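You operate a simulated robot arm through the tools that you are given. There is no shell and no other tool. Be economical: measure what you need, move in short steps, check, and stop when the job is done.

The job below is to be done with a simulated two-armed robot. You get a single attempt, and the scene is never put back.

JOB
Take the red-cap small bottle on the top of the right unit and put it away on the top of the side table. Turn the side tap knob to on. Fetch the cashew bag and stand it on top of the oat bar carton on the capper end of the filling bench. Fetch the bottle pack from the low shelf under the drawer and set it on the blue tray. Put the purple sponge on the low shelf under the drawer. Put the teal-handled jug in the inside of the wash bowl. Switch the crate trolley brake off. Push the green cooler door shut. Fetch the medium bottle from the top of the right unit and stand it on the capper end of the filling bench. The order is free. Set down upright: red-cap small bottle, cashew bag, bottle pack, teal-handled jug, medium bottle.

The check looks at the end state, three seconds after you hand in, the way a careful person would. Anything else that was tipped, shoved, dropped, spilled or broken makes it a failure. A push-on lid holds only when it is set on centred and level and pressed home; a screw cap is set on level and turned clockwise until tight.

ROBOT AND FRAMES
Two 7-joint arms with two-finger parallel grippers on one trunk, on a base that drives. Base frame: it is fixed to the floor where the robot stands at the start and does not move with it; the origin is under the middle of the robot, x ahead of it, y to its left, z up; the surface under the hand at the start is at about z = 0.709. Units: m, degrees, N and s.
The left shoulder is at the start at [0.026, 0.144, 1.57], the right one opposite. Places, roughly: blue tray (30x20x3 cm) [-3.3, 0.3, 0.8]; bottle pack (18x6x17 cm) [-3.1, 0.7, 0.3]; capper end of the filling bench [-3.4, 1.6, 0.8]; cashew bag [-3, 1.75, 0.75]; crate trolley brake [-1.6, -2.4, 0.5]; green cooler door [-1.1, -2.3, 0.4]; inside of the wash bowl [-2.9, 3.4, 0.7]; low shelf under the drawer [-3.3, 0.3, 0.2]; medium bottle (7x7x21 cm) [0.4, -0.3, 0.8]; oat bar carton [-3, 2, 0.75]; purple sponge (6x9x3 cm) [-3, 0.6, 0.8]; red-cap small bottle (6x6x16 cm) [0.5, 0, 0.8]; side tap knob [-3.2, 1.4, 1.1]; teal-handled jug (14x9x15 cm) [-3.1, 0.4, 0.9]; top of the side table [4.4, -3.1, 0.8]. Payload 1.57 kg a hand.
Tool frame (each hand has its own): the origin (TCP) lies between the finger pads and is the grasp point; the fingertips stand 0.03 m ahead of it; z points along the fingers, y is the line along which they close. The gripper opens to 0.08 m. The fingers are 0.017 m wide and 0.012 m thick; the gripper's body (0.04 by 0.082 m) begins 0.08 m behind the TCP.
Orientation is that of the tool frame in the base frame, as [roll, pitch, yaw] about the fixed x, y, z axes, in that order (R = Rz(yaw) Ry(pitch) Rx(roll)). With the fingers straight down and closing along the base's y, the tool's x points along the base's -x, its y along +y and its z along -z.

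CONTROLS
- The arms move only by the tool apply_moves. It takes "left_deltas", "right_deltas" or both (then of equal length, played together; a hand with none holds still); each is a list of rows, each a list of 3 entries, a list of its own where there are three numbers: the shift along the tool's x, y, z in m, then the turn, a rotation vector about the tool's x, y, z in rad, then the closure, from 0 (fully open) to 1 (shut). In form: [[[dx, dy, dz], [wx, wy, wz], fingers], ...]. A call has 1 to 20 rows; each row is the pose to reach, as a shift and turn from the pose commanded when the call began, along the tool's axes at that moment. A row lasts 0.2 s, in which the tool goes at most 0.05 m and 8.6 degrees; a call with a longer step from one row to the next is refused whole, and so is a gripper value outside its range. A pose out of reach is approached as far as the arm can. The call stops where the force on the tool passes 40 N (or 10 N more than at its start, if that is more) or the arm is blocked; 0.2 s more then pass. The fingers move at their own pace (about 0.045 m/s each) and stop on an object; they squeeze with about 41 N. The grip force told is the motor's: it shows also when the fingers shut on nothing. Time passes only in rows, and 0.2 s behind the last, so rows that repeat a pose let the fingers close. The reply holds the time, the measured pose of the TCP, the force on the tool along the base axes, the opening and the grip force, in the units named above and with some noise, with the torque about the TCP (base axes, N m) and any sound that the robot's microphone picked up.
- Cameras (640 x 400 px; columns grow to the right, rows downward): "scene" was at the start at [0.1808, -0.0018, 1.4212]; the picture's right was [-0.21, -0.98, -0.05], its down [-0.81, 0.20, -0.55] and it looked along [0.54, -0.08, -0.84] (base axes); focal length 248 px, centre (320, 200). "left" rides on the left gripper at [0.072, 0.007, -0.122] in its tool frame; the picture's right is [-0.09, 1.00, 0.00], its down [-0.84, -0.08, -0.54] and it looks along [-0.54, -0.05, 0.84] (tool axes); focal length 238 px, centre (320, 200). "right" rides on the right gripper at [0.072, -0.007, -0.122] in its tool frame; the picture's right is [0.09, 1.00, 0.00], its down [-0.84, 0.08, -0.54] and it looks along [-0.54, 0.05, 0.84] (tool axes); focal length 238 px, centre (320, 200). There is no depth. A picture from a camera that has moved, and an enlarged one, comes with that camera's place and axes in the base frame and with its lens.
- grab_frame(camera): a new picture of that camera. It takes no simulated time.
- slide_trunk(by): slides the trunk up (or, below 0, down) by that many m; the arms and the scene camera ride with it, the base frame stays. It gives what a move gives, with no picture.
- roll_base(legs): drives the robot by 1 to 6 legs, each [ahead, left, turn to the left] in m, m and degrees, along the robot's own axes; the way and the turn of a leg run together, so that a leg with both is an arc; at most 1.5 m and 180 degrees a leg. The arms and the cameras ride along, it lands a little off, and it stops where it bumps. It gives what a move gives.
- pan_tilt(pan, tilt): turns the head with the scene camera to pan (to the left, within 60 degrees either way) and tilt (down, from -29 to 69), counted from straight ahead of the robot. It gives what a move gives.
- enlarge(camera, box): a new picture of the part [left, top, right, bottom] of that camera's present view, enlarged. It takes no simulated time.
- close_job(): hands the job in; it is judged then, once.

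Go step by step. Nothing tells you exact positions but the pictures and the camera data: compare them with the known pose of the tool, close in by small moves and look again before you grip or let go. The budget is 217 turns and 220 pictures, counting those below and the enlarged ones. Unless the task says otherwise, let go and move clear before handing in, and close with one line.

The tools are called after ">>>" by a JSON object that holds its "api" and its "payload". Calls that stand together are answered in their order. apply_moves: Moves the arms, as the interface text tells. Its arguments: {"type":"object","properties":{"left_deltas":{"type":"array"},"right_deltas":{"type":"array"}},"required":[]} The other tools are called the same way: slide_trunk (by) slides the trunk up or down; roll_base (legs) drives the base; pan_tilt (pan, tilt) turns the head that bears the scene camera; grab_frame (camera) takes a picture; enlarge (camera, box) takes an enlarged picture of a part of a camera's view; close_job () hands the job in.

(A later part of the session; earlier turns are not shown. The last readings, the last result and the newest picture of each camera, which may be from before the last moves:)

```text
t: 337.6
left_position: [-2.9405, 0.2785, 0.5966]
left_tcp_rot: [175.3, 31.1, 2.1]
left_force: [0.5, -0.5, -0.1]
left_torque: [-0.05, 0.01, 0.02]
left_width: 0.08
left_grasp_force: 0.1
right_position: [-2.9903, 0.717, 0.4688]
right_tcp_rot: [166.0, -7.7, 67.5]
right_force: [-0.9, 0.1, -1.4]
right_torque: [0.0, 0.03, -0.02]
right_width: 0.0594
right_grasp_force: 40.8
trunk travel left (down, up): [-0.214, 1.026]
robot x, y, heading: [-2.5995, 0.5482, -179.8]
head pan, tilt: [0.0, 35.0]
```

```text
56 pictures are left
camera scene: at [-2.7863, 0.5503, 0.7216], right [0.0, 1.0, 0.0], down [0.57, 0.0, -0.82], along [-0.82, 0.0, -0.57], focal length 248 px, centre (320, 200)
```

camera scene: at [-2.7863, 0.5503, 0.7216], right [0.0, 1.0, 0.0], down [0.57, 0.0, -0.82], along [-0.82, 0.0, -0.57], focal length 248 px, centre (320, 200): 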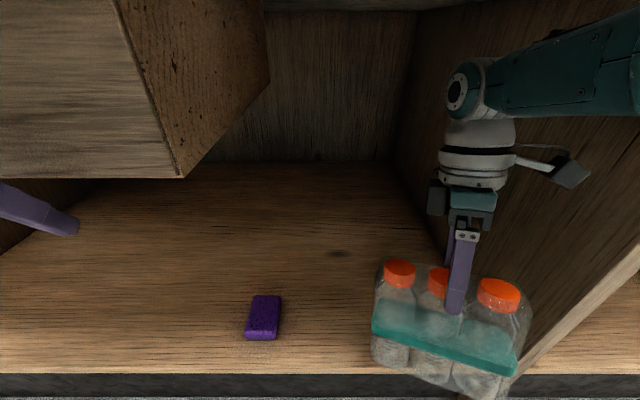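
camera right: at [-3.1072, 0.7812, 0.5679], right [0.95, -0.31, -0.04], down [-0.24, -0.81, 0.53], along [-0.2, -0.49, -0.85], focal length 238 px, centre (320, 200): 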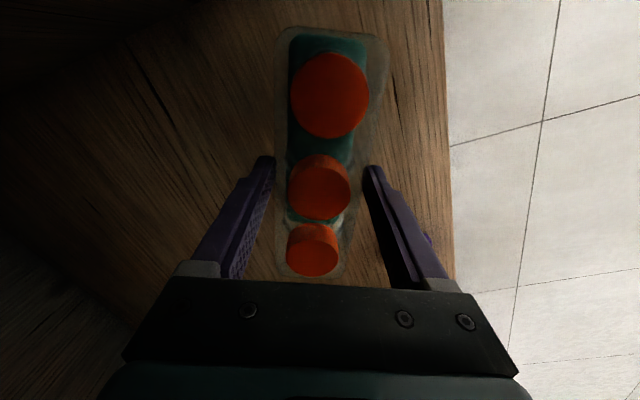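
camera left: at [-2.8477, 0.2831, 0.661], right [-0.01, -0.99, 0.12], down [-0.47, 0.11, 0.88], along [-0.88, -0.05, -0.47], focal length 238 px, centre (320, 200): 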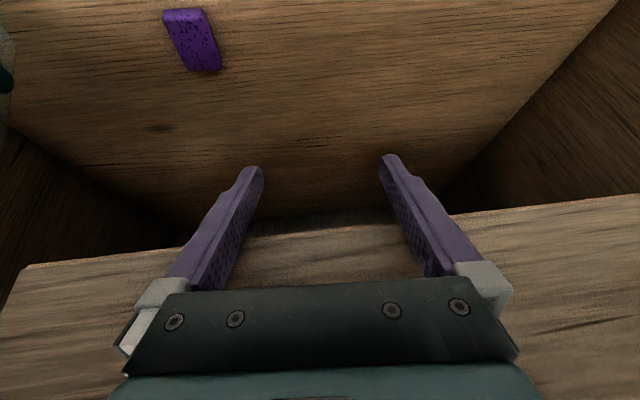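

Free now. I continue straight back, then look at drawer and shelf.

>>> {"api": "roll_base", "payload": {"legs": [[-0.5, 0, 0]]}}

>>> {"api": "grab_frame", "payload": {"camera": "scene"}}

```text
t: 340.5
left_position: [-2.4488, 0.2785, 0.598]
left_tcp_rot: [175.4, 31.0, 2.2]
left_force: [-0.1, 1.0, -0.4]
left_torque: [0.0, 0.03, 0.01]
left_width: 0.0801
left_grasp_force: 0.1
right_position: [-2.4988, 0.7169, 0.4674]
right_tcp_rot: [165.8, -7.6, 67.7]
right_force: [0.2, 0.2, -0.7]
right_torque: [-0.03, 0.06, 0.03]
right_width: 0.0592
right_grasp_force: 41.1
trunk travel left (down, up): [-0.214, 1.026]
robot x, y, heading: [-2.1081, 0.5507, -179.7]
head pan, tilt: [0.0, 35.0]
```

```text
55 pictures are left
camera scene: at [-2.294, 0.5509, 0.7211], right [0.0, 1.0, 0.0], down [0.57, 0.0, -0.82], along [-0.82, 0.0, -0.57], focal length 248 px, centre (320, 200)
```

scene: 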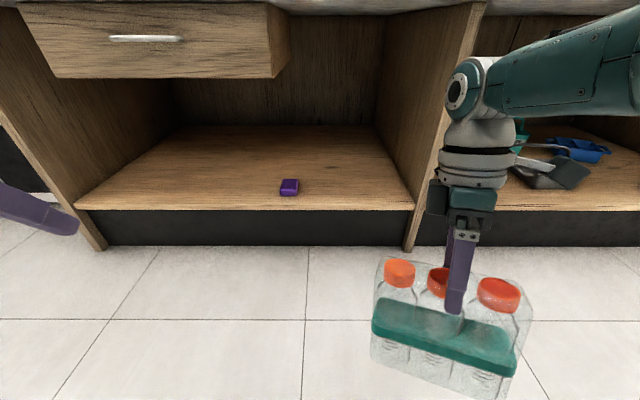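

The cabinet is fine and the pack is held but tilted 16°. I rotate the hand back to vertical and extend a bit, still low and clear.

>>> {"api": "apply_moves", "payload": {"right_deltas": [[[-0.005, -0.015, 0], [0.1, -0.04, 0], 1], [[-0.012, -0.03, 0], [0.2, -0.08, 0], 1], [[-0.02, -0.045, 0], [0.291, -0.126, 0], 1], [[-0.023, -0.055, 0], [0.291, -0.126, 0], 1]]}}

>>> {"api": "slide_trunk", "payload": {"by": 0.3}}

>>> {"api": "slide_trunk", "payload": {"by": 0.37}}

>>> {"api": "grab_frame", "payload": {"camera": "scene"}}

```text
t: 341.5
left_position: [-2.4484, 0.2794, 0.5969]
left_tcp_rot: [175.4, 31.0, 2.2]
left_force: [-0.4, -1.2, 0.8]
left_torque: [0.01, 0.02, -0.01]
left_width: 0.0805
left_grasp_force: 0.0
right_position: [-2.5583, 0.7173, 0.4501]
right_tcp_rot: [-177.4, -0.5, 67.1]
right_force: [0.1, -0.9, -1.1]
right_torque: [-0.04, -0.04, 0.04]
right_width: 0.0589
right_grasp_force: 40.8
right hand out of reach, approached as far as the arm can: row 1, 2, 3, 4
trunk travel left (down, up): [-0.214, 1.026]
robot x, y, heading: [-2.1067, 0.5519, -179.9]
head pan, tilt: [0.0, 35.0]
```

```text
t: 344.5
left_position: [-2.4475, 0.2789, 0.8974]
left_tcp_rot: [175.3, 31.0, 2.1]
left_force: [0.0, 0.0, -0.3]
left_torque: [0.0, 0.0, 0.01]
left_width: 0.0801
left_grasp_force: 0.0
right_position: [-2.5584, 0.7172, 0.7498]
right_tcp_rot: [-177.4, -0.7, 67.0]
right_force: [0.2, 0.1, 0.0]
right_torque: [0.02, 0.01, -0.01]
right_width: 0.0588
right_grasp_force: 40.9
trunk travel left (down, up): [-0.514, 0.726]
robot x, y, heading: [-2.1079, 0.5492, -180.0]
head pan, tilt: [0.0, 35.0]
```

```text
t: 348.1
left_position: [-2.4465, 0.278, 1.2665]
left_tcp_rot: [175.3, 31.0, 2.1]
left_force: [0.8, 0.0, 0.2]
left_torque: [0.01, 0.0, 0.0]
left_width: 0.0801
left_grasp_force: 0.0
right_position: [-2.5582, 0.7169, 1.1197]
right_tcp_rot: [-177.5, -0.5, 67.0]
right_force: [-0.4, 1.3, -0.6]
right_torque: [0.0, -0.02, 0.01]
right_width: 0.0591
right_grasp_force: 41.1
trunk travel left (down, up): [-0.884, 0.356]
robot x, y, heading: [-2.1054, 0.5557, -179.9]
head pan, tilt: [0.0, 35.0]
```

```text
54 pictures are left
camera scene: at [-2.2938, 0.5509, 1.3911], right [0.0, 1.0, 0.0], down [0.57, 0.0, -0.82], along [-0.82, 0.0, -0.57], focal length 248 px, centre (320, 200)
```

scene: 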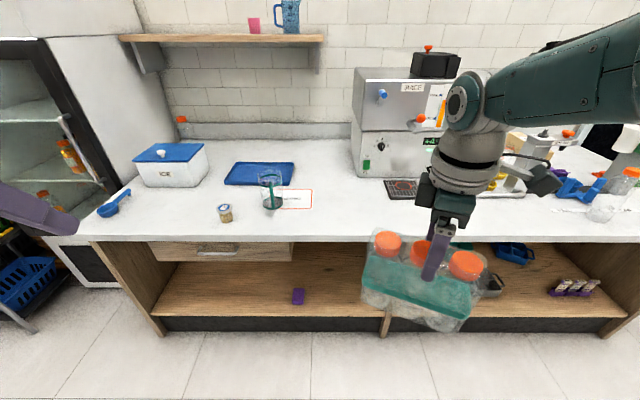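

The tray spans x -3.24…-3.45, y 0.125…0.43, too far for the vertical hand. So I set the pack down at the bench front near [-3.06, 0.67], turned to 45°, to regrip it later with a tilted hand.

>>> {"api": "apply_moves", "payload": {"right_deltas": [[[0, 0, 0], [0, 0, 0.13], 1], [[0, 0, 0], [0, 0, 0.26], 1], [[0, 0, 0], [0, 0, 0.38], 1]]}}

>>> {"api": "roll_base", "payload": {"legs": [[0.5, 0.047, 0]]}}

>>> {"api": "slide_trunk", "payload": {"by": -0.125}}

>>> {"api": "grab_frame", "payload": {"camera": "scene"}}

```text
t: 348.9
left_position: [-2.448, 0.2786, 1.2672]
left_tcp_rot: [175.2, 30.9, 2.1]
left_force: [0.3, -0.4, 0.0]
left_torque: [0.0, 0.03, -0.01]
left_width: 0.0799
left_grasp_force: 0.0
right_position: [-2.5586, 0.7178, 1.1195]
right_tcp_rot: [-177.3, 0.5, 45.1]
right_force: [0.2, -0.3, -2.2]
right_torque: [-0.01, -0.02, -0.03]
right_width: 0.0589
right_grasp_force: 40.3
trunk travel left (down, up): [-0.884, 0.356]
robot x, y, heading: [-2.1067, 0.5522, -179.8]
head pan, tilt: [0.0, 35.0]
```

```text
t: 351.8
left_position: [-2.9392, 0.2187, 1.2672]
left_tcp_rot: [175.4, 31.0, 3.3]
left_force: [0.1, 0.6, -0.3]
left_torque: [0.0, -0.02, 0.0]
left_width: 0.0799
left_grasp_force: 0.0
right_position: [-3.0578, 0.6547, 1.1209]
right_tcp_rot: [-177.3, 0.5, 46.3]
right_force: [0.3, -0.1, -1.8]
right_torque: [0.01, 0.01, -0.01]
right_width: 0.0596
right_grasp_force: 41.0
trunk travel left (down, up): [-0.884, 0.356]
robot x, y, heading: [-2.604, 0.4964, -178.6]
head pan, tilt: [0.0, 35.0]
```

```text
t: 353.4
left_position: [-2.9395, 0.2178, 1.1428]
left_tcp_rot: [175.3, 31.0, 3.3]
left_force: [0.4, -0.2, -0.4]
left_torque: [0.02, 0.02, 0.0]
left_width: 0.0796
left_grasp_force: 0.1
right_position: [-3.0585, 0.654, 0.9945]
right_tcp_rot: [-177.4, 0.4, 46.3]
right_force: [-0.8, 0.3, -1.5]
right_torque: [0.01, 0.02, -0.03]
right_width: 0.0592
right_grasp_force: 41.1
trunk travel left (down, up): [-0.759, 0.481]
robot x, y, heading: [-2.6046, 0.4943, -178.4]
head pan, tilt: [0.0, 35.0]
```

```text
53 pictures are left
camera scene: at [-2.791, 0.4929, 1.2661], right [-0.02, 1.0, 0.0], down [0.57, 0.01, -0.82], along [-0.82, -0.02, -0.57], focal length 248 px, centre (320, 200)
```

scene: 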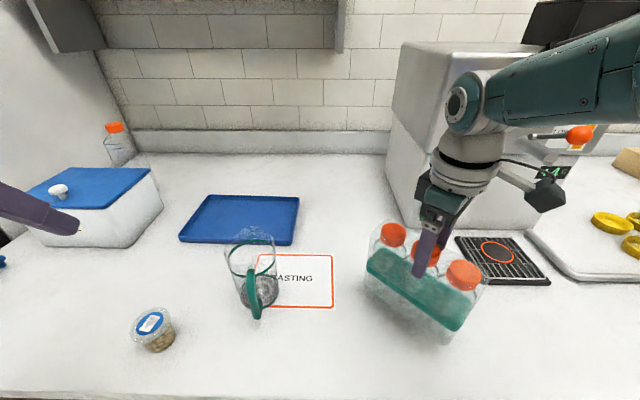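

>>> {"api": "slide_trunk", "payload": {"by": -0.026}}

```text
t: 354.1
left_position: [-2.9397, 0.218, 1.1162]
left_tcp_rot: [175.3, 31.0, 3.3]
left_force: [-0.4, 0.0, -0.9]
left_torque: [-0.01, -0.02, 0.02]
left_width: 0.08
left_grasp_force: 0.0
right_position: [-3.0597, 0.6541, 0.968]
right_tcp_rot: [-177.3, 0.5, 46.3]
right_force: [-0.5, -0.1, 6.2]
right_torque: [0.28, -0.45, -0.01]
right_width: 0.0592
right_grasp_force: 41.2
trunk travel left (down, up): [-0.733, 0.507]
robot x, y, heading: [-2.6049, 0.4964, -178.4]
head pan, tilt: [0.0, 35.0]
```

Touchdown. I open, then raise straight up with the trunk.

>>> {"api": "apply_moves", "payload": {"right_deltas": [[[0, 0, 0], [0, 0, 0], 0.5], [[0, 0, 0], [0, 0, 0], 0.2], [[0, 0, 0], [0, 0, 0], 0], [[0, 0, 0], [0, 0, 0], 0], [[0, 0, 0], [0, 0, 0], 0]]}}

>>> {"api": "slide_trunk", "payload": {"by": 0.15}}

>>> {"api": "grab_frame", "payload": {"camera": "scene"}}

```text
t: 355.3
left_position: [-2.9398, 0.2178, 1.1162]
left_tcp_rot: [175.3, 30.9, 3.2]
left_force: [0.0, 0.9, 0.0]
left_torque: [0.0, -0.03, 0.01]
left_width: 0.08
left_grasp_force: 0.0
right_position: [-3.0585, 0.6538, 0.9681]
right_tcp_rot: [-177.4, 0.3, 46.3]
right_force: [-0.2, 0.1, 0.1]
right_torque: [-0.02, 0.02, -0.01]
right_width: 0.0799
right_grasp_force: 0.0
trunk travel left (down, up): [-0.733, 0.507]
robot x, y, heading: [-2.605, 0.4963, -178.7]
head pan, tilt: [0.0, 35.0]
```

```text
t: 357.0
left_position: [-2.9396, 0.2179, 1.2662]
left_tcp_rot: [175.3, 31.0, 3.4]
left_force: [0.2, -0.6, 0.1]
left_torque: [-0.01, -0.02, 0.01]
left_width: 0.08
left_grasp_force: 0.0
right_position: [-3.0586, 0.6548, 1.1193]
right_tcp_rot: [-177.4, 0.4, 46.3]
right_force: [0.1, -0.2, 0.7]
right_torque: [-0.02, 0.01, 0.03]
right_width: 0.0799
right_grasp_force: 0.1
trunk travel left (down, up): [-0.883, 0.357]
robot x, y, heading: [-2.6035, 0.4929, -178.5]
head pan, tilt: [0.0, 35.0]
```

```text
52 pictures are left
camera scene: at [-2.791, 0.4929, 1.3901], right [-0.02, 1.0, 0.0], down [0.57, 0.01, -0.82], along [-0.82, -0.02, -0.57], focal length 248 px, centre (320, 200)
```

scene: 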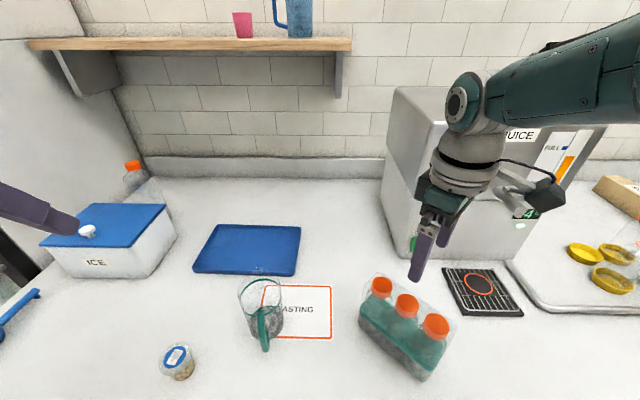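

The pack stands at the front. Next the jug with the left hand: I tuck the right hand (yaw 0, tilt 40°) and back off a bit to line up on the jug's handle.

>>> {"api": "apply_moves", "payload": {"left_deltas": [[[0, 0, 0], [0, -0.1, 0], 0], [[0, 0, 0], [0, -0.2, 0], 0], [[0, 0, 0], [0, -0.3, 0], 0], [[0, 0, 0], [0, -0.4, 0], 0], [[0, 0, 0], [0, -0.4, 0], 0], [[0, 0, 0], [0, -0.4, 0], 0]], "right_deltas": [[[0, 0, -0.01], [0, 0, 0.14], 0], [[0, 0, -0.02], [0, 0, 0.28], 0], [[0, 0, -0.03], [0, 0, 0.42], 0], [[0, 0, -0.03], [0, 0, 0.56], 0], [[0, 0, -0.03], [0, 0, 0.7], 0], [[0, 0, -0.03], [0, 0, 0.8], 0]]}}

>>> {"api": "apply_moves", "payload": {"right_deltas": [[[0.02, 0, -0.01], [0, -0.14, 0], 0], [[0.04, 0, -0.02], [0, -0.28, 0], 0], [[0.06, 0, -0.03], [0, -0.42, 0], 0], [[0.06, 0, -0.03], [0, -0.56, 0], 0], [[0.06, 0, -0.03], [0, -0.7, 0], 0]]}}

>>> {"api": "roll_base", "payload": {"legs": [[-0.1, -0.08, -1.5]]}}

>>> {"api": "grab_frame", "payload": {"camera": "left"}}

```text
t: 358.4
left_position: [-2.9401, 0.2169, 1.2667]
left_tcp_rot: [173.3, 53.8, 0.3]
left_force: [-0.2, 0.5, -0.5]
left_torque: [-0.03, 0.0, 0.0]
left_width: 0.08
left_grasp_force: 0.0
right_position: [-3.0681, 0.6517, 1.144]
right_tcp_rot: [-178.5, 2.0, 0.3]
right_force: [0.0, -0.2, 0.1]
right_torque: [-0.01, -0.02, 0.03]
right_width: 0.08
right_grasp_force: 0.1
right hand out of reach, approached as far as the arm can: row 1, 2, 3, 4, 5, 6
trunk travel left (down, up): [-0.883, 0.357]
robot x, y, heading: [-2.6007, 0.501, -178.8]
head pan, tilt: [0.0, 35.0]
```

```text
t: 359.6
left_position: [-2.9394, 0.2173, 1.2661]
left_tcp_rot: [173.1, 53.9, 0.0]
left_force: [0.6, -0.7, -0.6]
left_torque: [-0.02, -0.02, 0.0]
left_width: 0.08
left_grasp_force: 0.2
right_position: [-3.1398, 0.6181, 1.0888]
right_tcp_rot: [-178.0, 42.3, 1.9]
right_force: [0.0, 0.5, -0.2]
right_torque: [0.0, -0.01, -0.02]
right_width: 0.08
right_grasp_force: 0.0
right hand out of reach, approached as far as the arm can: row 1, 2, 3, 4, 5
trunk travel left (down, up): [-0.883, 0.357]
robot x, y, heading: [-2.6023, 0.494, -178.7]
head pan, tilt: [0.0, 35.0]
```

```text
t: 360.9
left_position: [-2.8486, 0.306, 1.2683]
left_tcp_rot: [173.1, 53.8, -1.3]
left_force: [0.3, 0.1, -0.5]
left_torque: [-0.03, -0.03, -0.01]
left_width: 0.0803
left_grasp_force: 0.0
right_position: [-3.0377, 0.7103, 1.0875]
right_tcp_rot: [-178.0, 42.3, 0.4]
right_force: [-1.0, -0.3, -0.3]
right_torque: [0.02, 0.01, -0.01]
right_width: 0.0799
right_grasp_force: 0.0
trunk travel left (down, up): [-0.883, 0.357]
robot x, y, heading: [-2.5086, 0.5755, 179.8]
head pan, tilt: [0.0, 35.0]
```

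```text
51 pictures are left
camera left: at [-2.7065, 0.3101, 1.2798], right [0.02, -0.99, 0.14], down [-0.06, 0.14, 0.99], along [-1.0, -0.03, -0.06], focal length 238 px, centre (320, 200)
```

left: 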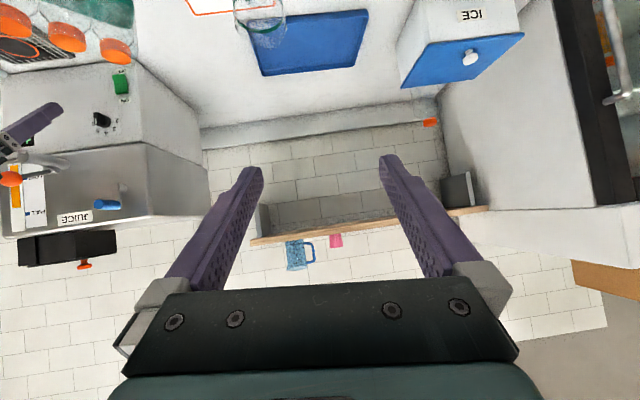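

The right arm is better suited: I strafe left so the right hand faces the jug handle (left hand stays high), and look.

>>> {"api": "roll_base", "payload": {"legs": [[-0.08, 0.35, 0]]}}

>>> {"api": "slide_trunk", "payload": {"by": -0.1}}

>>> {"api": "grab_frame", "payload": {"camera": "right"}}

```text
t: 363.2
left_position: [-2.7677, -0.048, 1.2669]
left_tcp_rot: [173.1, 53.8, -1.1]
left_force: [-0.1, 0.1, -0.4]
left_torque: [-0.01, -0.01, 0.03]
left_width: 0.0801
left_grasp_force: 0.0
right_position: [-2.9591, 0.3577, 1.0899]
right_tcp_rot: [-177.9, 42.2, 0.6]
right_force: [0.0, -0.1, -0.4]
right_torque: [-0.02, 0.01, 0.02]
right_width: 0.0801
right_grasp_force: 0.1
trunk travel left (down, up): [-0.883, 0.357]
robot x, y, heading: [-2.4245, 0.2222, -179.9]
head pan, tilt: [0.0, 35.0]
```

```text
t: 364.5
left_position: [-2.7684, -0.0482, 1.1667]
left_tcp_rot: [173.1, 53.8, -1.0]
left_force: [-0.2, -0.3, -0.4]
left_torque: [-0.03, -0.01, -0.05]
left_width: 0.0801
left_grasp_force: 0.1
right_position: [-2.9592, 0.3574, 0.9894]
right_tcp_rot: [-177.9, 42.2, 0.5]
right_force: [-0.2, -0.5, -0.1]
right_torque: [-0.01, -0.01, 0.01]
right_width: 0.0799
right_grasp_force: 0.0
trunk travel left (down, up): [-0.783, 0.457]
robot x, y, heading: [-2.4265, 0.2232, -180.1]
head pan, tilt: [0.0, 35.0]
```

```text
50 pictures are left
camera right: at [-2.8242, 0.3618, 1.0319], right [0.05, -0.99, -0.09], down [-0.26, -0.1, 0.96], along [-0.97, -0.03, -0.26], focal length 238 px, centre (320, 200)
```

right: 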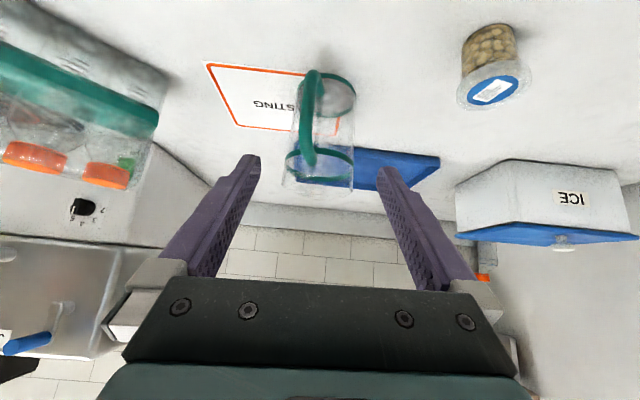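

The jug's handle bar is at about [-3.045, 0.373], facing me with ~18° yaw. I yaw the hand to match and move in most of the way.

>>> {"api": "apply_moves", "payload": {"right_deltas": [[[0.003, -0.006, 0.02], [-0.087, 0, -0.097], 0], [[0.006, -0.012, 0.05], [-0.175, 0, -0.193], 0], [[0.006, -0.012, 0.075], [-0.175, 0, -0.193], 0], [[0.006, -0.012, 0.075], [-0.175, 0, -0.193], 0]]}}

>>> {"api": "grab_frame", "payload": {"camera": "right"}}

```text
t: 365.5
left_position: [-2.7681, -0.0487, 1.1656]
left_tcp_rot: [173.1, 53.7, -1.1]
left_force: [0.3, -0.3, 0.4]
left_torque: [-0.02, -0.01, -0.05]
left_width: 0.0801
left_grasp_force: 0.0
right_position: [-2.9488, 0.3746, 0.9665]
right_tcp_rot: [-177.9, 41.8, 15.3]
right_force: [0.7, -0.1, 0.2]
right_torque: [0.02, 0.03, -0.01]
right_width: 0.0799
right_grasp_force: 0.1
right hand out of reach, approached as far as the arm can: row 1, 2, 3, 4
trunk travel left (down, up): [-0.783, 0.457]
robot x, y, heading: [-2.4262, 0.2206, -180.2]
head pan, tilt: [0.0, 35.0]
```

```text
49 pictures are left
camera right: at [-2.8194, 0.4134, 1.0113], right [0.31, -0.95, -0.09], down [-0.23, -0.16, 0.96], along [-0.92, -0.28, -0.27], focal length 238 px, centre (320, 200)
```

right: 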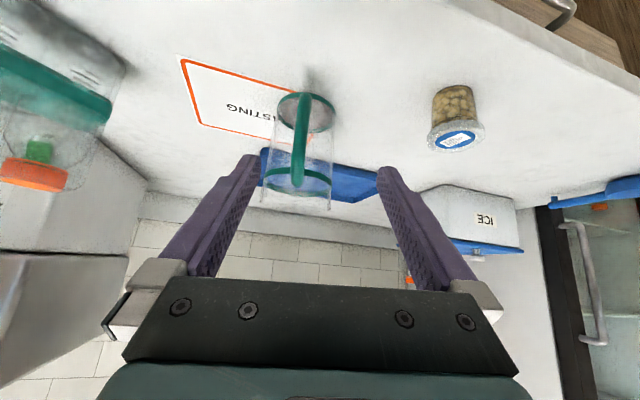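

Aligned. I roll ahead 8.5 cm and lower 7 cm so the bar comes between the pads.

>>> {"api": "roll_base", "payload": {"legs": [[0.083, 0, 0]]}}

>>> {"api": "slide_trunk", "payload": {"by": -0.068}}

>>> {"api": "grab_frame", "payload": {"camera": "right"}}

```text
t: 366.6
left_position: [-2.8482, -0.0467, 1.1661]
left_tcp_rot: [173.1, 53.7, -1.0]
left_force: [0.4, 0.1, -0.1]
left_torque: [-0.02, 0.01, 0.0]
left_width: 0.0802
left_grasp_force: 0.0
right_position: [-3.0294, 0.3741, 0.968]
right_tcp_rot: [-178.0, 41.7, 15.4]
right_force: [-0.3, -0.2, 0.2]
right_torque: [0.0, -0.01, -0.02]
right_width: 0.0799
right_grasp_force: 0.1
trunk travel left (down, up): [-0.783, 0.457]
robot x, y, heading: [-2.5081, 0.2227, -180.1]
head pan, tilt: [0.0, 35.0]
```

```text
t: 367.7
left_position: [-2.849, -0.0482, 1.0977]
left_tcp_rot: [173.1, 53.8, -1.2]
left_force: [0.0, -0.3, 1.0]
left_torque: [0.03, 0.0, -0.03]
left_width: 0.08
left_grasp_force: 0.1
right_position: [-3.0306, 0.3741, 0.9]
right_tcp_rot: [-178.0, 41.7, 15.4]
right_force: [-1.3, 0.2, 0.3]
right_torque: [0.01, -0.01, -0.03]
right_width: 0.0799
right_grasp_force: 0.1
trunk travel left (down, up): [-0.715, 0.525]
robot x, y, heading: [-2.5081, 0.2218, -180.1]
head pan, tilt: [0.0, 35.0]
```

```text
48 pictures are left
camera right: at [-2.9012, 0.4131, 0.9435], right [0.31, -0.95, -0.09], down [-0.23, -0.16, 0.96], along [-0.92, -0.28, -0.27], focal length 238 px, centre (320, 200)
```

right: 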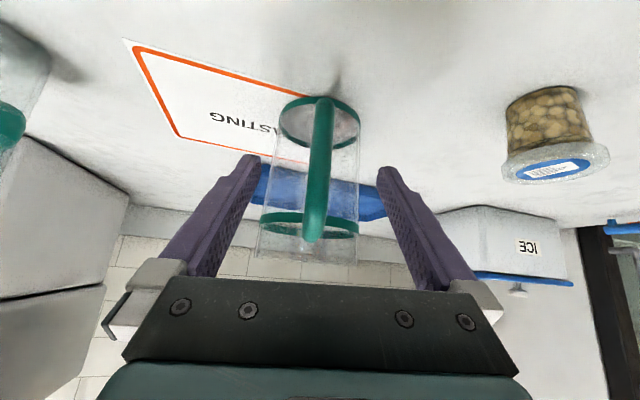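

>>> {"api": "apply_moves", "payload": {"right_deltas": [[[0, 0, -0.008], [0, 0, 0], 0.3], [[0, 0, -0.008], [0, 0, 0], 0.6], [[0, 0, -0.008], [0, 0, 0], 0.8], [[0, 0, -0.008], [0, 0, 0], 1], [[0, 0, -0.008], [0, 0, 0], 1]]}}

>>> {"api": "grab_frame", "payload": {"camera": "right"}}

```text
t: 368.9
left_position: [-2.8495, -0.0477, 1.0992]
left_tcp_rot: [173.1, 53.8, -1.1]
left_force: [0.8, 0.4, 0.2]
left_torque: [0.02, -0.02, 0.04]
left_width: 0.0799
left_grasp_force: 0.1
right_position: [-3.0304, 0.3751, 0.9027]
right_tcp_rot: [-178.0, 41.7, 15.4]
right_force: [-0.8, 0.1, 0.2]
right_torque: [-0.09, 0.06, -0.01]
right_width: 0.014
right_grasp_force: 20.7
right hand out of reach, approached as far as the arm can: row 1, 2, 3, 4, 5
trunk travel left (down, up): [-0.715, 0.525]
robot x, y, heading: [-2.5103, 0.2243, -180.0]
head pan, tilt: [0.0, 35.0]
```

```text
47 pictures are left
camera right: at [-2.901, 0.414, 0.9464], right [0.31, -0.95, -0.09], down [-0.23, -0.16, 0.96], along [-0.92, -0.28, -0.27], focal length 238 px, centre (320, 200)
```

right: 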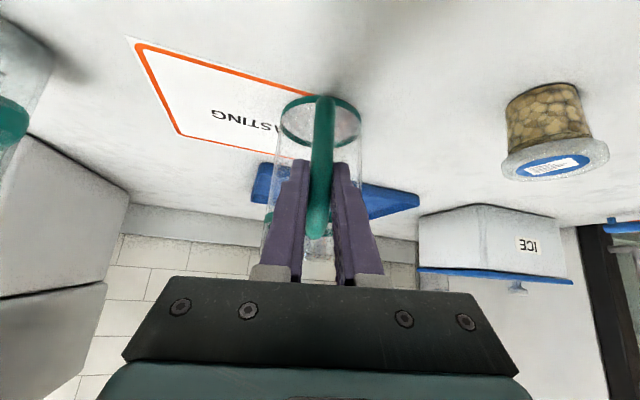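

The handle is gripped (14 mm). I let the grip settle and lift 6 cm.

>>> {"api": "apply_moves", "payload": {"right_deltas": [[[0, 0, 0], [0, 0, 0], 1], [[0, 0, 0], [0, 0, 0], 1], [[0, 0, 0], [0, 0, 0], 1]]}}

>>> {"api": "slide_trunk", "payload": {"by": 0.06}}

>>> {"api": "grab_frame", "payload": {"camera": "scene"}}

```text
t: 369.7
left_position: [-2.8497, -0.0477, 1.0989]
left_tcp_rot: [173.1, 53.8, -1.2]
left_force: [0.0, 0.1, 0.4]
left_torque: [-0.01, -0.02, 0.01]
left_width: 0.0799
left_grasp_force: 0.1
right_position: [-3.0288, 0.375, 0.9026]
right_tcp_rot: [-178.0, 41.8, 15.4]
right_force: [-0.2, 0.2, 1.7]
right_torque: [-0.13, 0.11, -0.03]
right_width: 0.0134
right_grasp_force: 29.8
trunk travel left (down, up): [-0.715, 0.525]
robot x, y, heading: [-2.5071, 0.2205, -180.4]
head pan, tilt: [0.0, 35.0]
```

```text
t: 370.7
left_position: [-2.8482, -0.0476, 1.1576]
left_tcp_rot: [173.2, 53.8, -1.0]
left_force: [0.7, -0.7, -0.4]
left_torque: [0.0, 0.03, 0.02]
left_width: 0.0799
left_grasp_force: 0.0
right_position: [-3.0288, 0.3754, 0.9627]
right_tcp_rot: [-178.0, 41.8, 15.4]
right_force: [-0.5, 0.1, -0.5]
right_torque: [0.03, -0.06, 0.02]
right_width: 0.0137
right_grasp_force: 30.1
trunk travel left (down, up): [-0.775, 0.465]
robot x, y, heading: [-2.5086, 0.2226, -180.1]
head pan, tilt: [0.0, 35.0]
```

```text
46 pictures are left
camera scene: at [-2.6947, 0.2245, 1.2821], right [0.0, 1.0, 0.0], down [0.57, 0.0, -0.82], along [-0.82, 0.0, -0.57], focal length 248 px, centre (320, 200)
```

scene: 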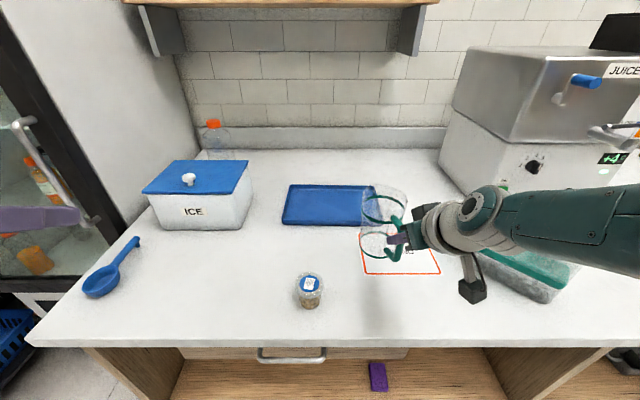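

The jug is lifted level. I raise, back out and drive toward the wash bowl, then look.

>>> {"api": "slide_trunk", "payload": {"by": 0.12}}

>>> {"api": "roll_base", "payload": {"legs": [[-0.6, 0, 0], [0, -1.4, 0], [0, -0.6, 0]]}}

>>> {"api": "pan_tilt", "payload": {"pan": -35, "tilt": 30}}

>>> {"api": "grab_frame", "payload": {"camera": "scene"}}

```text
t: 372.2
left_position: [-2.8499, -0.047, 1.2782]
left_tcp_rot: [173.1, 53.9, -1.2]
left_force: [0.5, 0.2, 0.6]
left_torque: [0.02, 0.02, -0.02]
left_width: 0.08
left_grasp_force: 0.0
right_position: [-3.0309, 0.3739, 1.0834]
right_tcp_rot: [-178.0, 41.8, 15.4]
right_force: [-0.7, 0.6, -0.9]
right_torque: [0.03, -0.04, -0.01]
right_width: 0.0133
right_grasp_force: 30.3
trunk travel left (down, up): [-0.895, 0.345]
robot x, y, heading: [-2.5083, 0.2251, -179.8]
head pan, tilt: [0.0, 35.0]
```

```text
t: 385.2
left_position: [-2.246, 1.9694, 1.2776]
left_tcp_rot: [173.0, 53.8, -1.2]
left_force: [0.4, -0.2, 0.1]
left_torque: [0.02, -0.02, 0.02]
left_width: 0.0799
left_grasp_force: 0.0
right_position: [-2.426, 2.392, 1.0822]
right_tcp_rot: [-178.1, 41.9, 15.6]
right_force: [0.4, 0.4, -0.3]
right_torque: [0.01, -0.06, 0.01]
right_width: 0.0137
right_grasp_force: 29.4
trunk travel left (down, up): [-0.895, 0.345]
robot x, y, heading: [-1.9061, 2.2407, -179.8]
head pan, tilt: [0.0, 35.0]
```

```text
t: 386.2
left_position: [-2.2461, 1.9693, 1.2777]
left_tcp_rot: [173.1, 53.8, -1.0]
left_force: [1.0, 0.3, 0.3]
left_torque: [0.0, 0.0, 0.0]
left_width: 0.0799
left_grasp_force: 0.0
right_position: [-2.4276, 2.3915, 1.0821]
right_tcp_rot: [-178.0, 41.8, 15.5]
right_force: [0.2, 0.0, -0.8]
right_torque: [0.03, -0.06, -0.04]
right_width: 0.0135
right_grasp_force: 29.6
trunk travel left (down, up): [-0.895, 0.345]
robot x, y, heading: [-1.904, 2.24, -180.0]
head pan, tilt: [-35.0, 30.0]
```

```text
45 pictures are left
camera scene: at [-2.0775, 2.293, 1.4099], right [0.57, 0.82, 0.0], down [0.41, -0.29, -0.87], along [-0.71, 0.5, -0.5], focal length 248 px, centre (320, 200)
```

scene: 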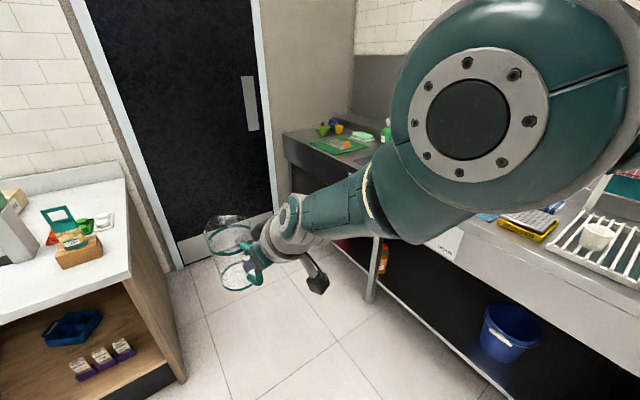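

>>> {"api": "roll_base", "payload": {"legs": [[0, 0, -90], [0, 0.6, 0]]}}

>>> {"api": "pan_tilt", "payload": {"pan": 0, "tilt": 35}}

>>> {"api": "grab_frame", "payload": {"camera": "scene"}}

```text
t: 393.5
left_position: [-2.7693, 2.5868, 1.2797]
left_tcp_rot: [173.1, 53.8, -91.5]
left_force: [-0.4, -0.1, 0.2]
left_torque: [-0.04, 0.04, 0.0]
left_width: 0.0799
left_grasp_force: 0.1
right_position: [-2.3471, 2.7654, 1.0826]
right_tcp_rot: [-178.0, 41.8, -75.0]
right_force: [0.1, -0.2, -1.1]
right_torque: [-0.07, -0.02, 0.02]
right_width: 0.0136
right_grasp_force: 30.1
trunk travel left (down, up): [-0.895, 0.345]
robot x, y, heading: [-2.5001, 2.2446, 89.9]
head pan, tilt: [-35.0, 30.0]
```

```text
t: 394.5
left_position: [-2.77, 2.5873, 1.2793]
left_tcp_rot: [173.0, 53.8, -91.4]
left_force: [0.6, 0.2, -0.1]
left_torque: [0.0, -0.01, 0.0]
left_width: 0.08
left_grasp_force: 0.1
right_position: [-2.3472, 2.7659, 1.0822]
right_tcp_rot: [-177.9, 41.7, -74.9]
right_force: [0.2, -0.6, -0.8]
right_torque: [-0.06, 0.01, -0.06]
right_width: 0.0132
right_grasp_force: 30.3
trunk travel left (down, up): [-0.895, 0.345]
robot x, y, heading: [-2.5038, 2.2436, 89.8]
head pan, tilt: [0.0, 35.0]
```

```text
44 pictures are left
camera scene: at [-2.4983, 2.4331, 1.4021], right [1.0, -0.01, 0.0], down [0.0, -0.57, -0.82], along [0.0, 0.82, -0.57], focal length 248 px, centre (320, 200)
```

scene: 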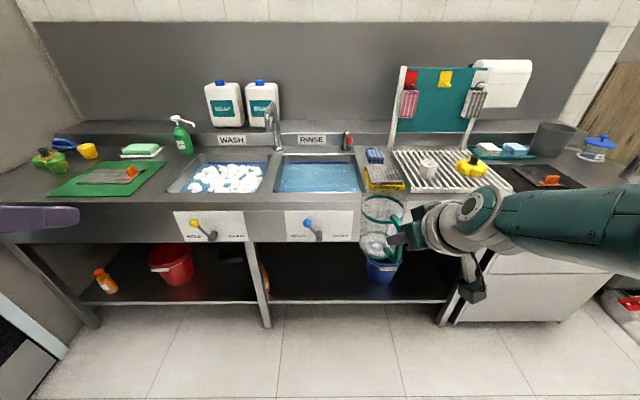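

The wash bowl (foam) is centred near [-2.92, 3.44], rim at z ≈ 0.87. I move so the jug hangs over it, at the middle of the bowl.

>>> {"api": "roll_base", "payload": {"legs": [[0.2, 0.553, 0], [0.465, 0, 0]]}}

>>> {"api": "pan_tilt", "payload": {"pan": 0, "tilt": 50}}

>>> {"api": "grab_frame", "payload": {"camera": "scene"}}

>>> {"api": "grab_frame", "payload": {"camera": "right"}}

```text
t: 400.2
left_position: [-3.3207, 3.2536, 1.2775]
left_tcp_rot: [173.1, 53.8, -91.5]
left_force: [-0.3, 0.2, -0.2]
left_torque: [0.0, -0.01, 0.0]
left_width: 0.0797
left_grasp_force: 0.1
right_position: [-2.8974, 3.4312, 1.0816]
right_tcp_rot: [-177.9, 41.8, -75.1]
right_force: [0.1, 0.2, 0.2]
right_torque: [-0.03, 0.01, 0.03]
right_width: 0.0137
right_grasp_force: 30.2
trunk travel left (down, up): [-0.895, 0.345]
robot x, y, heading: [-3.0529, 2.9136, 89.5]
head pan, tilt: [0.0, 35.0]
```

```text
t: 401.0
left_position: [-3.3208, 3.2531, 1.2788]
left_tcp_rot: [173.1, 53.7, -91.5]
left_force: [0.5, -0.4, -0.3]
left_torque: [0.0, 0.01, 0.03]
left_width: 0.0799
left_grasp_force: 0.1
right_position: [-2.8982, 3.4307, 1.0822]
right_tcp_rot: [-178.0, 41.9, -75.0]
right_force: [0.0, 0.3, -0.4]
right_torque: [-0.08, -0.06, -0.04]
right_width: 0.0134
right_grasp_force: 29.6
trunk travel left (down, up): [-0.895, 0.345]
robot x, y, heading: [-3.0539, 2.9102, 89.3]
head pan, tilt: [0.0, 50.0]
```

```text
43 pictures are left
camera scene: at [-3.05, 3.0884, 1.3804], right [1.0, -0.01, 0.0], down [-0.01, -0.77, -0.64], along [0.0, 0.64, -0.77], focal length 248 px, centre (320, 200)
```

scene: 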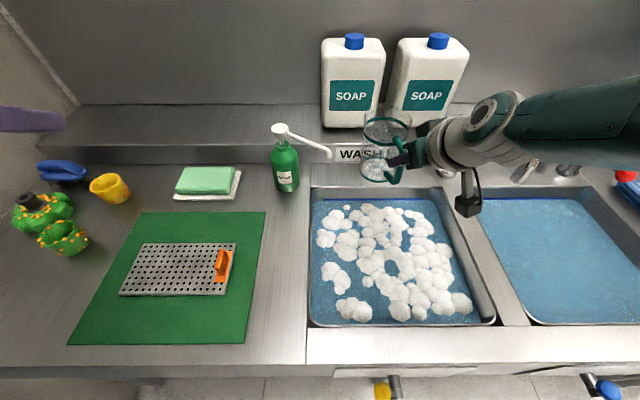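

```text
42 pictures are left
camera right: at [-2.8603, 3.3027, 1.126], right [-0.95, -0.3, -0.09], down [-0.16, 0.23, 0.96], along [-0.27, 0.93, -0.27], focal length 238 px, centre (320, 200)
```

right: 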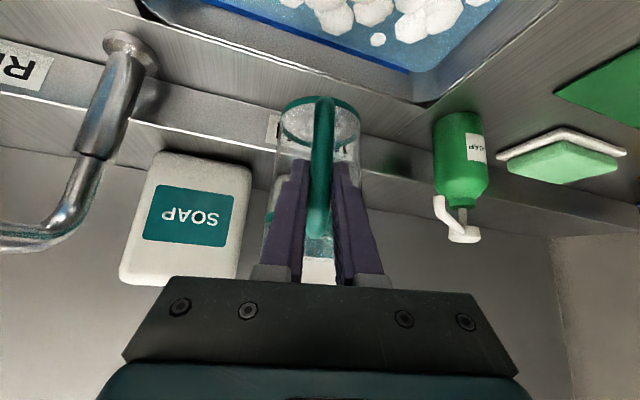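

Bowl spans x -3.07…-2.72, y 3.21…3.56. I pull back 4 cm, lower most of the way, and check.

>>> {"api": "roll_base", "payload": {"legs": [[-0.04, 0, 0]]}}

>>> {"api": "slide_trunk", "payload": {"by": -0.19}}

>>> {"api": "grab_frame", "payload": {"camera": "scene"}}

```text
t: 401.9
left_position: [-3.321, 3.2132, 1.2777]
left_tcp_rot: [173.1, 53.8, -91.5]
left_force: [0.4, 0.1, -0.6]
left_torque: [0.01, 0.03, 0.01]
left_width: 0.08
left_grasp_force: 0.1
right_position: [-2.8976, 3.3918, 1.0817]
right_tcp_rot: [-178.0, 41.8, -74.9]
right_force: [-0.5, -0.5, -0.3]
right_torque: [-0.04, -0.03, 0.0]
right_width: 0.0134
right_grasp_force: 30.1
trunk travel left (down, up): [-0.895, 0.345]
robot x, y, heading: [-3.0528, 2.8689, 89.7]
head pan, tilt: [0.0, 50.0]
```

```text
t: 403.9
left_position: [-3.321, 3.2142, 1.0888]
left_tcp_rot: [173.2, 53.8, -91.5]
left_force: [-0.6, 0.0, -0.6]
left_torque: [0.0, 0.0, 0.01]
left_width: 0.0803
left_grasp_force: 0.0
right_position: [-2.8962, 3.3919, 0.8934]
right_tcp_rot: [-178.0, 41.7, -75.1]
right_force: [-0.2, -0.8, -0.7]
right_torque: [-0.06, -0.01, -0.03]
right_width: 0.0133
right_grasp_force: 30.2
trunk travel left (down, up): [-0.705, 0.535]
robot x, y, heading: [-3.0533, 2.8749, 89.7]
head pan, tilt: [0.0, 50.0]
```

```text
41 pictures are left
camera scene: at [-3.0502, 3.0489, 1.1904], right [1.0, -0.01, 0.0], down [-0.01, -0.77, -0.64], along [0.0, 0.64, -0.77], focal length 248 px, centre (320, 200)
```

scene: 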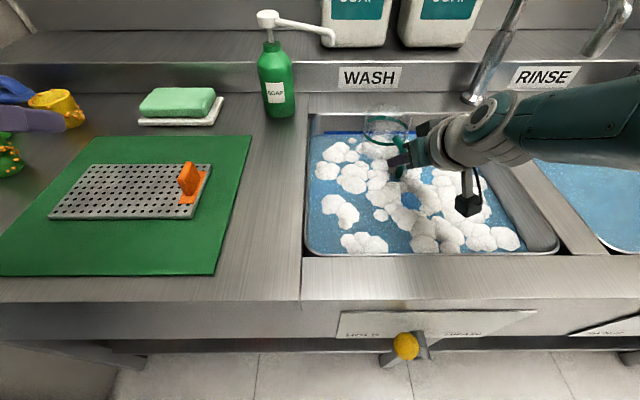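

>>> {"api": "slide_trunk", "payload": {"by": -0.05}}

>>> {"api": "enlarge", "payload": {"camera": "scene", "box": [290, 90, 560, 300]}}

```text
t: 404.9
left_position: [-3.3224, 3.2141, 1.0383]
left_tcp_rot: [173.1, 53.8, -91.5]
left_force: [-0.2, 0.6, 0.7]
left_torque: [0.0, -0.02, 0.0]
left_width: 0.0798
left_grasp_force: 0.0
right_position: [-2.897, 3.3933, 0.8429]
right_tcp_rot: [-178.0, 41.8, -74.9]
right_force: [0.5, 0.1, -0.3]
right_torque: [-0.06, -0.02, -0.01]
right_width: 0.0138
right_grasp_force: 30.0
trunk travel left (down, up): [-0.655, 0.585]
robot x, y, heading: [-3.053, 2.8707, 89.7]
head pan, tilt: [0.0, 50.0]
```

```text
1.90 times, centred on (425, 195) of scene
camera zoom: at [-3.0502, 3.0489, 1.1404], right [1.0, -0.01, 0.0], down [-0.01, -0.77, -0.64], along [0.0, 0.64, -0.77], focal length 473 px, centre (120, 210)
```

zoom: 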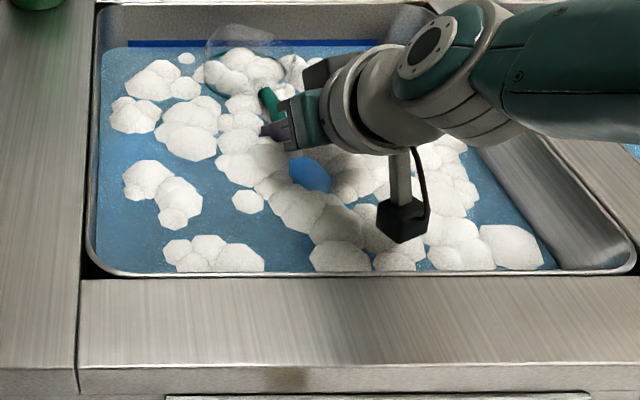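

>>> {"api": "slide_trunk", "payload": {"by": -0.035}}

>>> {"api": "enlarge", "payload": {"camera": "scene", "box": [290, 60, 560, 270]}}

```text
t: 405.6
left_position: [-3.3204, 3.2161, 1.0028]
left_tcp_rot: [173.2, 54.0, -91.5]
left_force: [0.1, 0.4, 0.4]
left_torque: [-0.01, 0.0, 0.02]
left_width: 0.08
left_grasp_force: 0.1
right_position: [-2.8965, 3.3928, 0.8092]
right_tcp_rot: [-177.9, 41.8, -74.9]
right_force: [-0.2, 0.9, 7.5]
right_torque: [0.6, 0.08, -0.1]
right_width: 0.0132
right_grasp_force: 30.3
trunk travel left (down, up): [-0.62, 0.62]
robot x, y, heading: [-3.0539, 2.8709, 89.5]
head pan, tilt: [0.0, 50.0]
```

```text
1.90 times, centred on (425, 165) of scene
camera zoom: at [-3.0498, 3.05, 1.1055], right [1.0, -0.01, 0.0], down [-0.01, -0.77, -0.64], along [0.01, 0.64, -0.77], focal length 473 px, centre (120, 267)
```

zoom: 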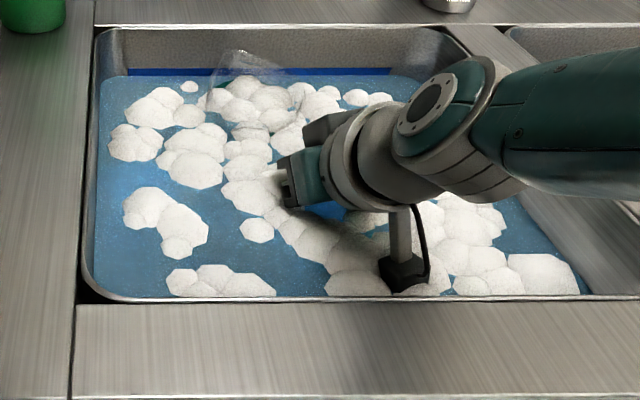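

The jug stands on the bowl floor (contact at 0.707). I open and raise straight up.

>>> {"api": "apply_moves", "payload": {"right_deltas": [[[0, 0, 0], [0, 0, 0], 0.8], [[0, 0, 0], [0, 0, 0], 0.5], [[0, 0, 0], [0, 0, 0], 0.3], [[0, 0, 0], [0, 0, 0], 0.3], [[0, 0, -0.006], [0, 0, 0], 0.3], [[0, 0, -0.01], [0, 0, 0], 0.3]]}}

>>> {"api": "slide_trunk", "payload": {"by": 0.25}}

>>> {"api": "grab_frame", "payload": {"camera": "scene"}}

```text
t: 407.0
left_position: [-3.3204, 3.2145, 1.0033]
left_tcp_rot: [173.2, 53.8, -91.5]
left_force: [0.1, 0.3, 0.1]
left_torque: [0.01, -0.01, -0.03]
left_width: 0.08
left_grasp_force: 0.0
right_position: [-2.897, 3.3915, 0.8073]
right_tcp_rot: [-178.0, 41.8, -75.0]
right_force: [-0.1, 0.5, 0.3]
right_torque: [0.0, -0.01, 0.05]
right_width: 0.0558
right_grasp_force: 0.1
right hand out of reach, approached as far as the arm can: row 5, 6
trunk travel left (down, up): [-0.62, 0.62]
robot x, y, heading: [-3.051, 2.8706, 89.9]
head pan, tilt: [0.0, 50.0]
```

```text
t: 409.6
left_position: [-3.3222, 3.2141, 1.2533]
left_tcp_rot: [173.3, 53.8, -91.5]
left_force: [-0.3, 0.9, -0.1]
left_torque: [-0.02, 0.02, -0.02]
left_width: 0.0802
left_grasp_force: 0.1
right_position: [-2.8969, 3.3919, 1.0582]
right_tcp_rot: [-178.1, 41.7, -75.0]
right_force: [-0.1, 0.4, -0.3]
right_torque: [0.03, -0.03, 0.02]
right_width: 0.0561
right_grasp_force: 0.0
trunk travel left (down, up): [-0.87, 0.37]
robot x, y, heading: [-3.0539, 2.8705, 89.6]
head pan, tilt: [0.0, 50.0]
```

```text
38 pictures are left
camera scene: at [-3.0502, 3.0489, 1.3554], right [1.0, -0.01, 0.0], down [-0.01, -0.77, -0.64], along [0.0, 0.64, -0.77], focal length 248 px, centre (320, 200)
```

scene: 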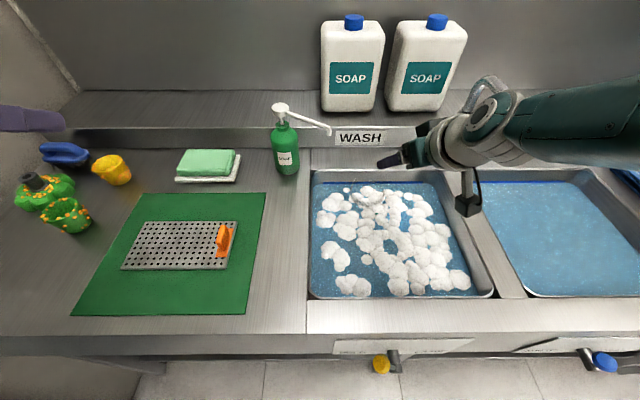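

>>> {"api": "enlarge", "payload": {"camera": "scene", "box": [310, 150, 470, 270]}}

```text
3.33 times, centred on (390, 210) of scene
camera zoom: at [-3.0502, 3.0489, 1.3554], right [1.0, -0.01, 0.0], down [-0.01, -0.77, -0.64], along [0.0, 0.64, -0.77], focal length 827 px, centre (87, 167)
```

zoom: 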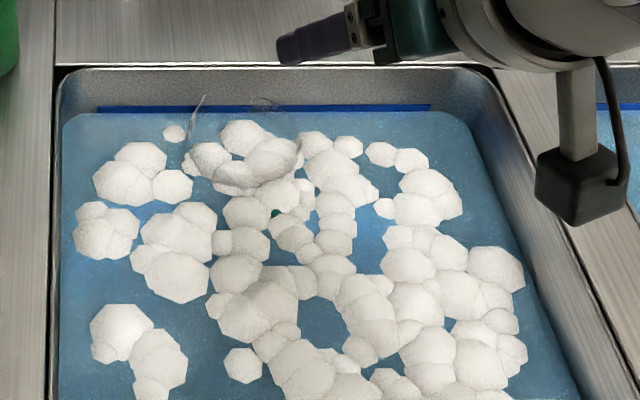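

>>> {"api": "enlarge", "payload": {"camera": "right", "box": [230, 0, 430, 140]}}

```text
2.86 times, centred on (330, 70) of right
camera zoom: at [-2.8603, 3.2633, 1.1011], right [-0.95, -0.3, -0.09], down [-0.16, 0.23, 0.96], along [-0.27, 0.93, -0.27], focal length 681 px, centre (291, 571)
```

zoom: 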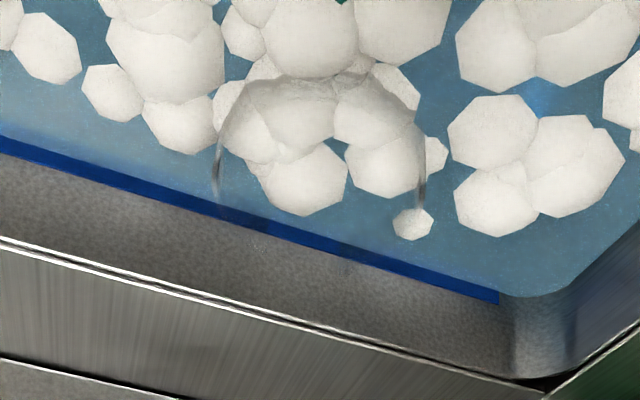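

The jug stands in the bowl. Now the pack: I drive back and turn to heading ~211° so my tilted hand points along the pack's row, then check the pose.

>>> {"api": "roll_base", "payload": {"legs": [[-0.65, 0, 0], [0, -0.85, 0], [0, 0, 121.5], [0.736, 1.226, 0]]}}

>>> {"api": "apply_moves", "payload": {"right_deltas": [[[0, 0, 0], [0, 0, 0], 0], [[0, 0, 0], [0, 0, 0], 0]]}}

```text
t: 429.1
left_position: [-2.4212, 0.3758, 1.2547]
left_tcp_rot: [173.1, 53.8, 27.5]
left_force: [0.0, -0.2, 0.3]
left_torque: [0.0, 0.02, -0.03]
left_width: 0.0799
left_grasp_force: 0.0
right_position: [-2.7826, 0.6628, 1.0581]
right_tcp_rot: [-178.1, 41.8, 44.0]
right_force: [-0.5, -0.4, 0.4]
right_torque: [-0.01, -0.01, -0.04]
right_width: 0.056
right_grasp_force: 0.1
trunk travel left (down, up): [-0.87, 0.37]
robot x, y, heading: [-2.2509, 0.7775, -151.6]
head pan, tilt: [0.0, 50.0]
```

```text
t: 429.7
left_position: [-2.4222, 0.3758, 1.253]
left_tcp_rot: [173.2, 53.8, 27.5]
left_force: [0.1, 0.9, 0.2]
left_torque: [0.04, -0.01, 0.04]
left_width: 0.0802
left_grasp_force: 0.0
right_position: [-2.7826, 0.6606, 1.0566]
right_tcp_rot: [-178.0, 41.9, 44.0]
right_force: [-0.8, -0.5, 0.3]
right_torque: [-0.02, -0.02, -0.02]
right_width: 0.08
right_grasp_force: 0.0
trunk travel left (down, up): [-0.87, 0.37]
robot x, y, heading: [-2.2495, 0.7769, -151.4]
head pan, tilt: [0.0, 50.0]
```

>>> {"api": "roll_base", "payload": {"legs": [[0.236, -0.148, 2.2]]}}

>>> {"api": "grab_frame", "payload": {"camera": "right"}}

```text
t: 431.6
left_position: [-2.6845, 0.3827, 1.2528]
left_tcp_rot: [173.3, 53.8, 29.6]
left_force: [-0.4, -0.3, 0.3]
left_torque: [-0.02, 0.02, -0.02]
left_width: 0.0803
left_grasp_force: 0.0
right_position: [-3.055, 0.6528, 1.0563]
right_tcp_rot: [-178.0, 41.7, 46.1]
right_force: [-0.3, 0.4, 0.2]
right_torque: [-0.02, 0.02, 0.0]
right_width: 0.0801
right_grasp_force: 0.0
trunk travel left (down, up): [-0.87, 0.37]
robot x, y, heading: [-2.531, 0.7895, -149.3]
head pan, tilt: [0.0, 50.0]
```

```text
35 pictures are left
camera right: at [-2.9634, 0.7524, 1.101], right [0.75, -0.66, -0.09], down [-0.11, -0.26, 0.96], along [-0.65, -0.71, -0.27], focal length 238 px, centre (320, 200)
```

right: 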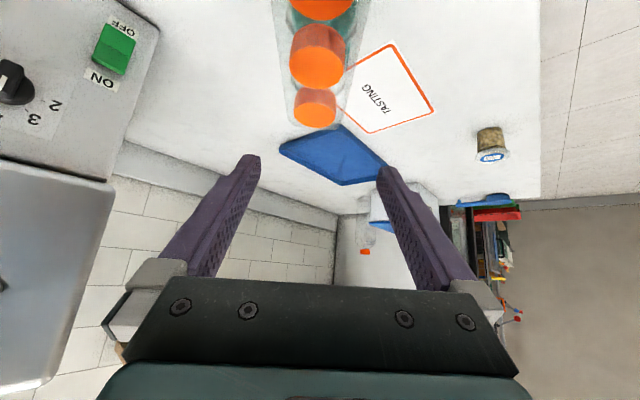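

Aligned with the row; the pack is ~8 mm to the side and 12 mm nearer than centre. I correct that and lower by trunk around the middle bottle.

>>> {"api": "apply_moves", "payload": {"right_deltas": [[[0.009, -0.008, -0.008], [0, 0, 0], 0], [[0.009, -0.008, -0.008], [0, 0, 0], 0]]}}

>>> {"api": "slide_trunk", "payload": {"by": -0.06}}

>>> {"api": "grab_frame", "payload": {"camera": "right"}}

```text
t: 432.2
left_position: [-2.685, 0.3812, 1.2526]
left_tcp_rot: [173.2, 53.8, 29.6]
left_force: [0.1, 0.7, 0.1]
left_torque: [-0.03, 0.01, 0.03]
left_width: 0.0799
left_grasp_force: 0.0
right_position: [-3.0576, 0.6634, 1.053]
right_tcp_rot: [-178.0, 41.8, 46.1]
right_force: [0.9, -0.3, 0.3]
right_torque: [0.02, 0.01, 0.02]
right_width: 0.0803
right_grasp_force: 0.1
right hand out of reach, approached as far as the arm can: row 1, 2
trunk travel left (down, up): [-0.87, 0.37]
robot x, y, heading: [-2.5293, 0.7912, -149.2]
head pan, tilt: [0.0, 50.0]
```

```text
t: 433.2
left_position: [-2.685, 0.3802, 1.1928]
left_tcp_rot: [173.1, 53.7, 29.6]
left_force: [0.0, 0.5, -0.8]
left_torque: [0.0, 0.0, -0.02]
left_width: 0.0799
left_grasp_force: 0.0
right_position: [-3.0571, 0.6636, 0.9922]
right_tcp_rot: [-178.0, 41.8, 46.1]
right_force: [0.0, 0.1, -0.2]
right_torque: [0.0, 0.0, -0.01]
right_width: 0.0801
right_grasp_force: 0.0
trunk travel left (down, up): [-0.81, 0.43]
robot x, y, heading: [-2.532, 0.7907, -149.2]
head pan, tilt: [0.0, 50.0]
```

```text
34 pictures are left
camera right: at [-2.9658, 0.763, 1.0361], right [0.75, -0.66, -0.09], down [-0.11, -0.26, 0.96], along [-0.65, -0.71, -0.27], focal length 238 px, centre (320, 200)
```

right: 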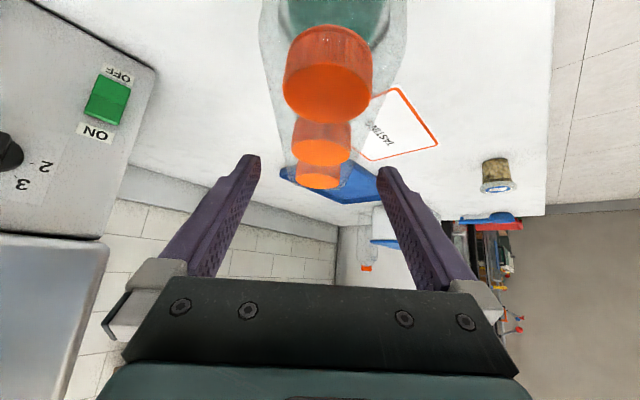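

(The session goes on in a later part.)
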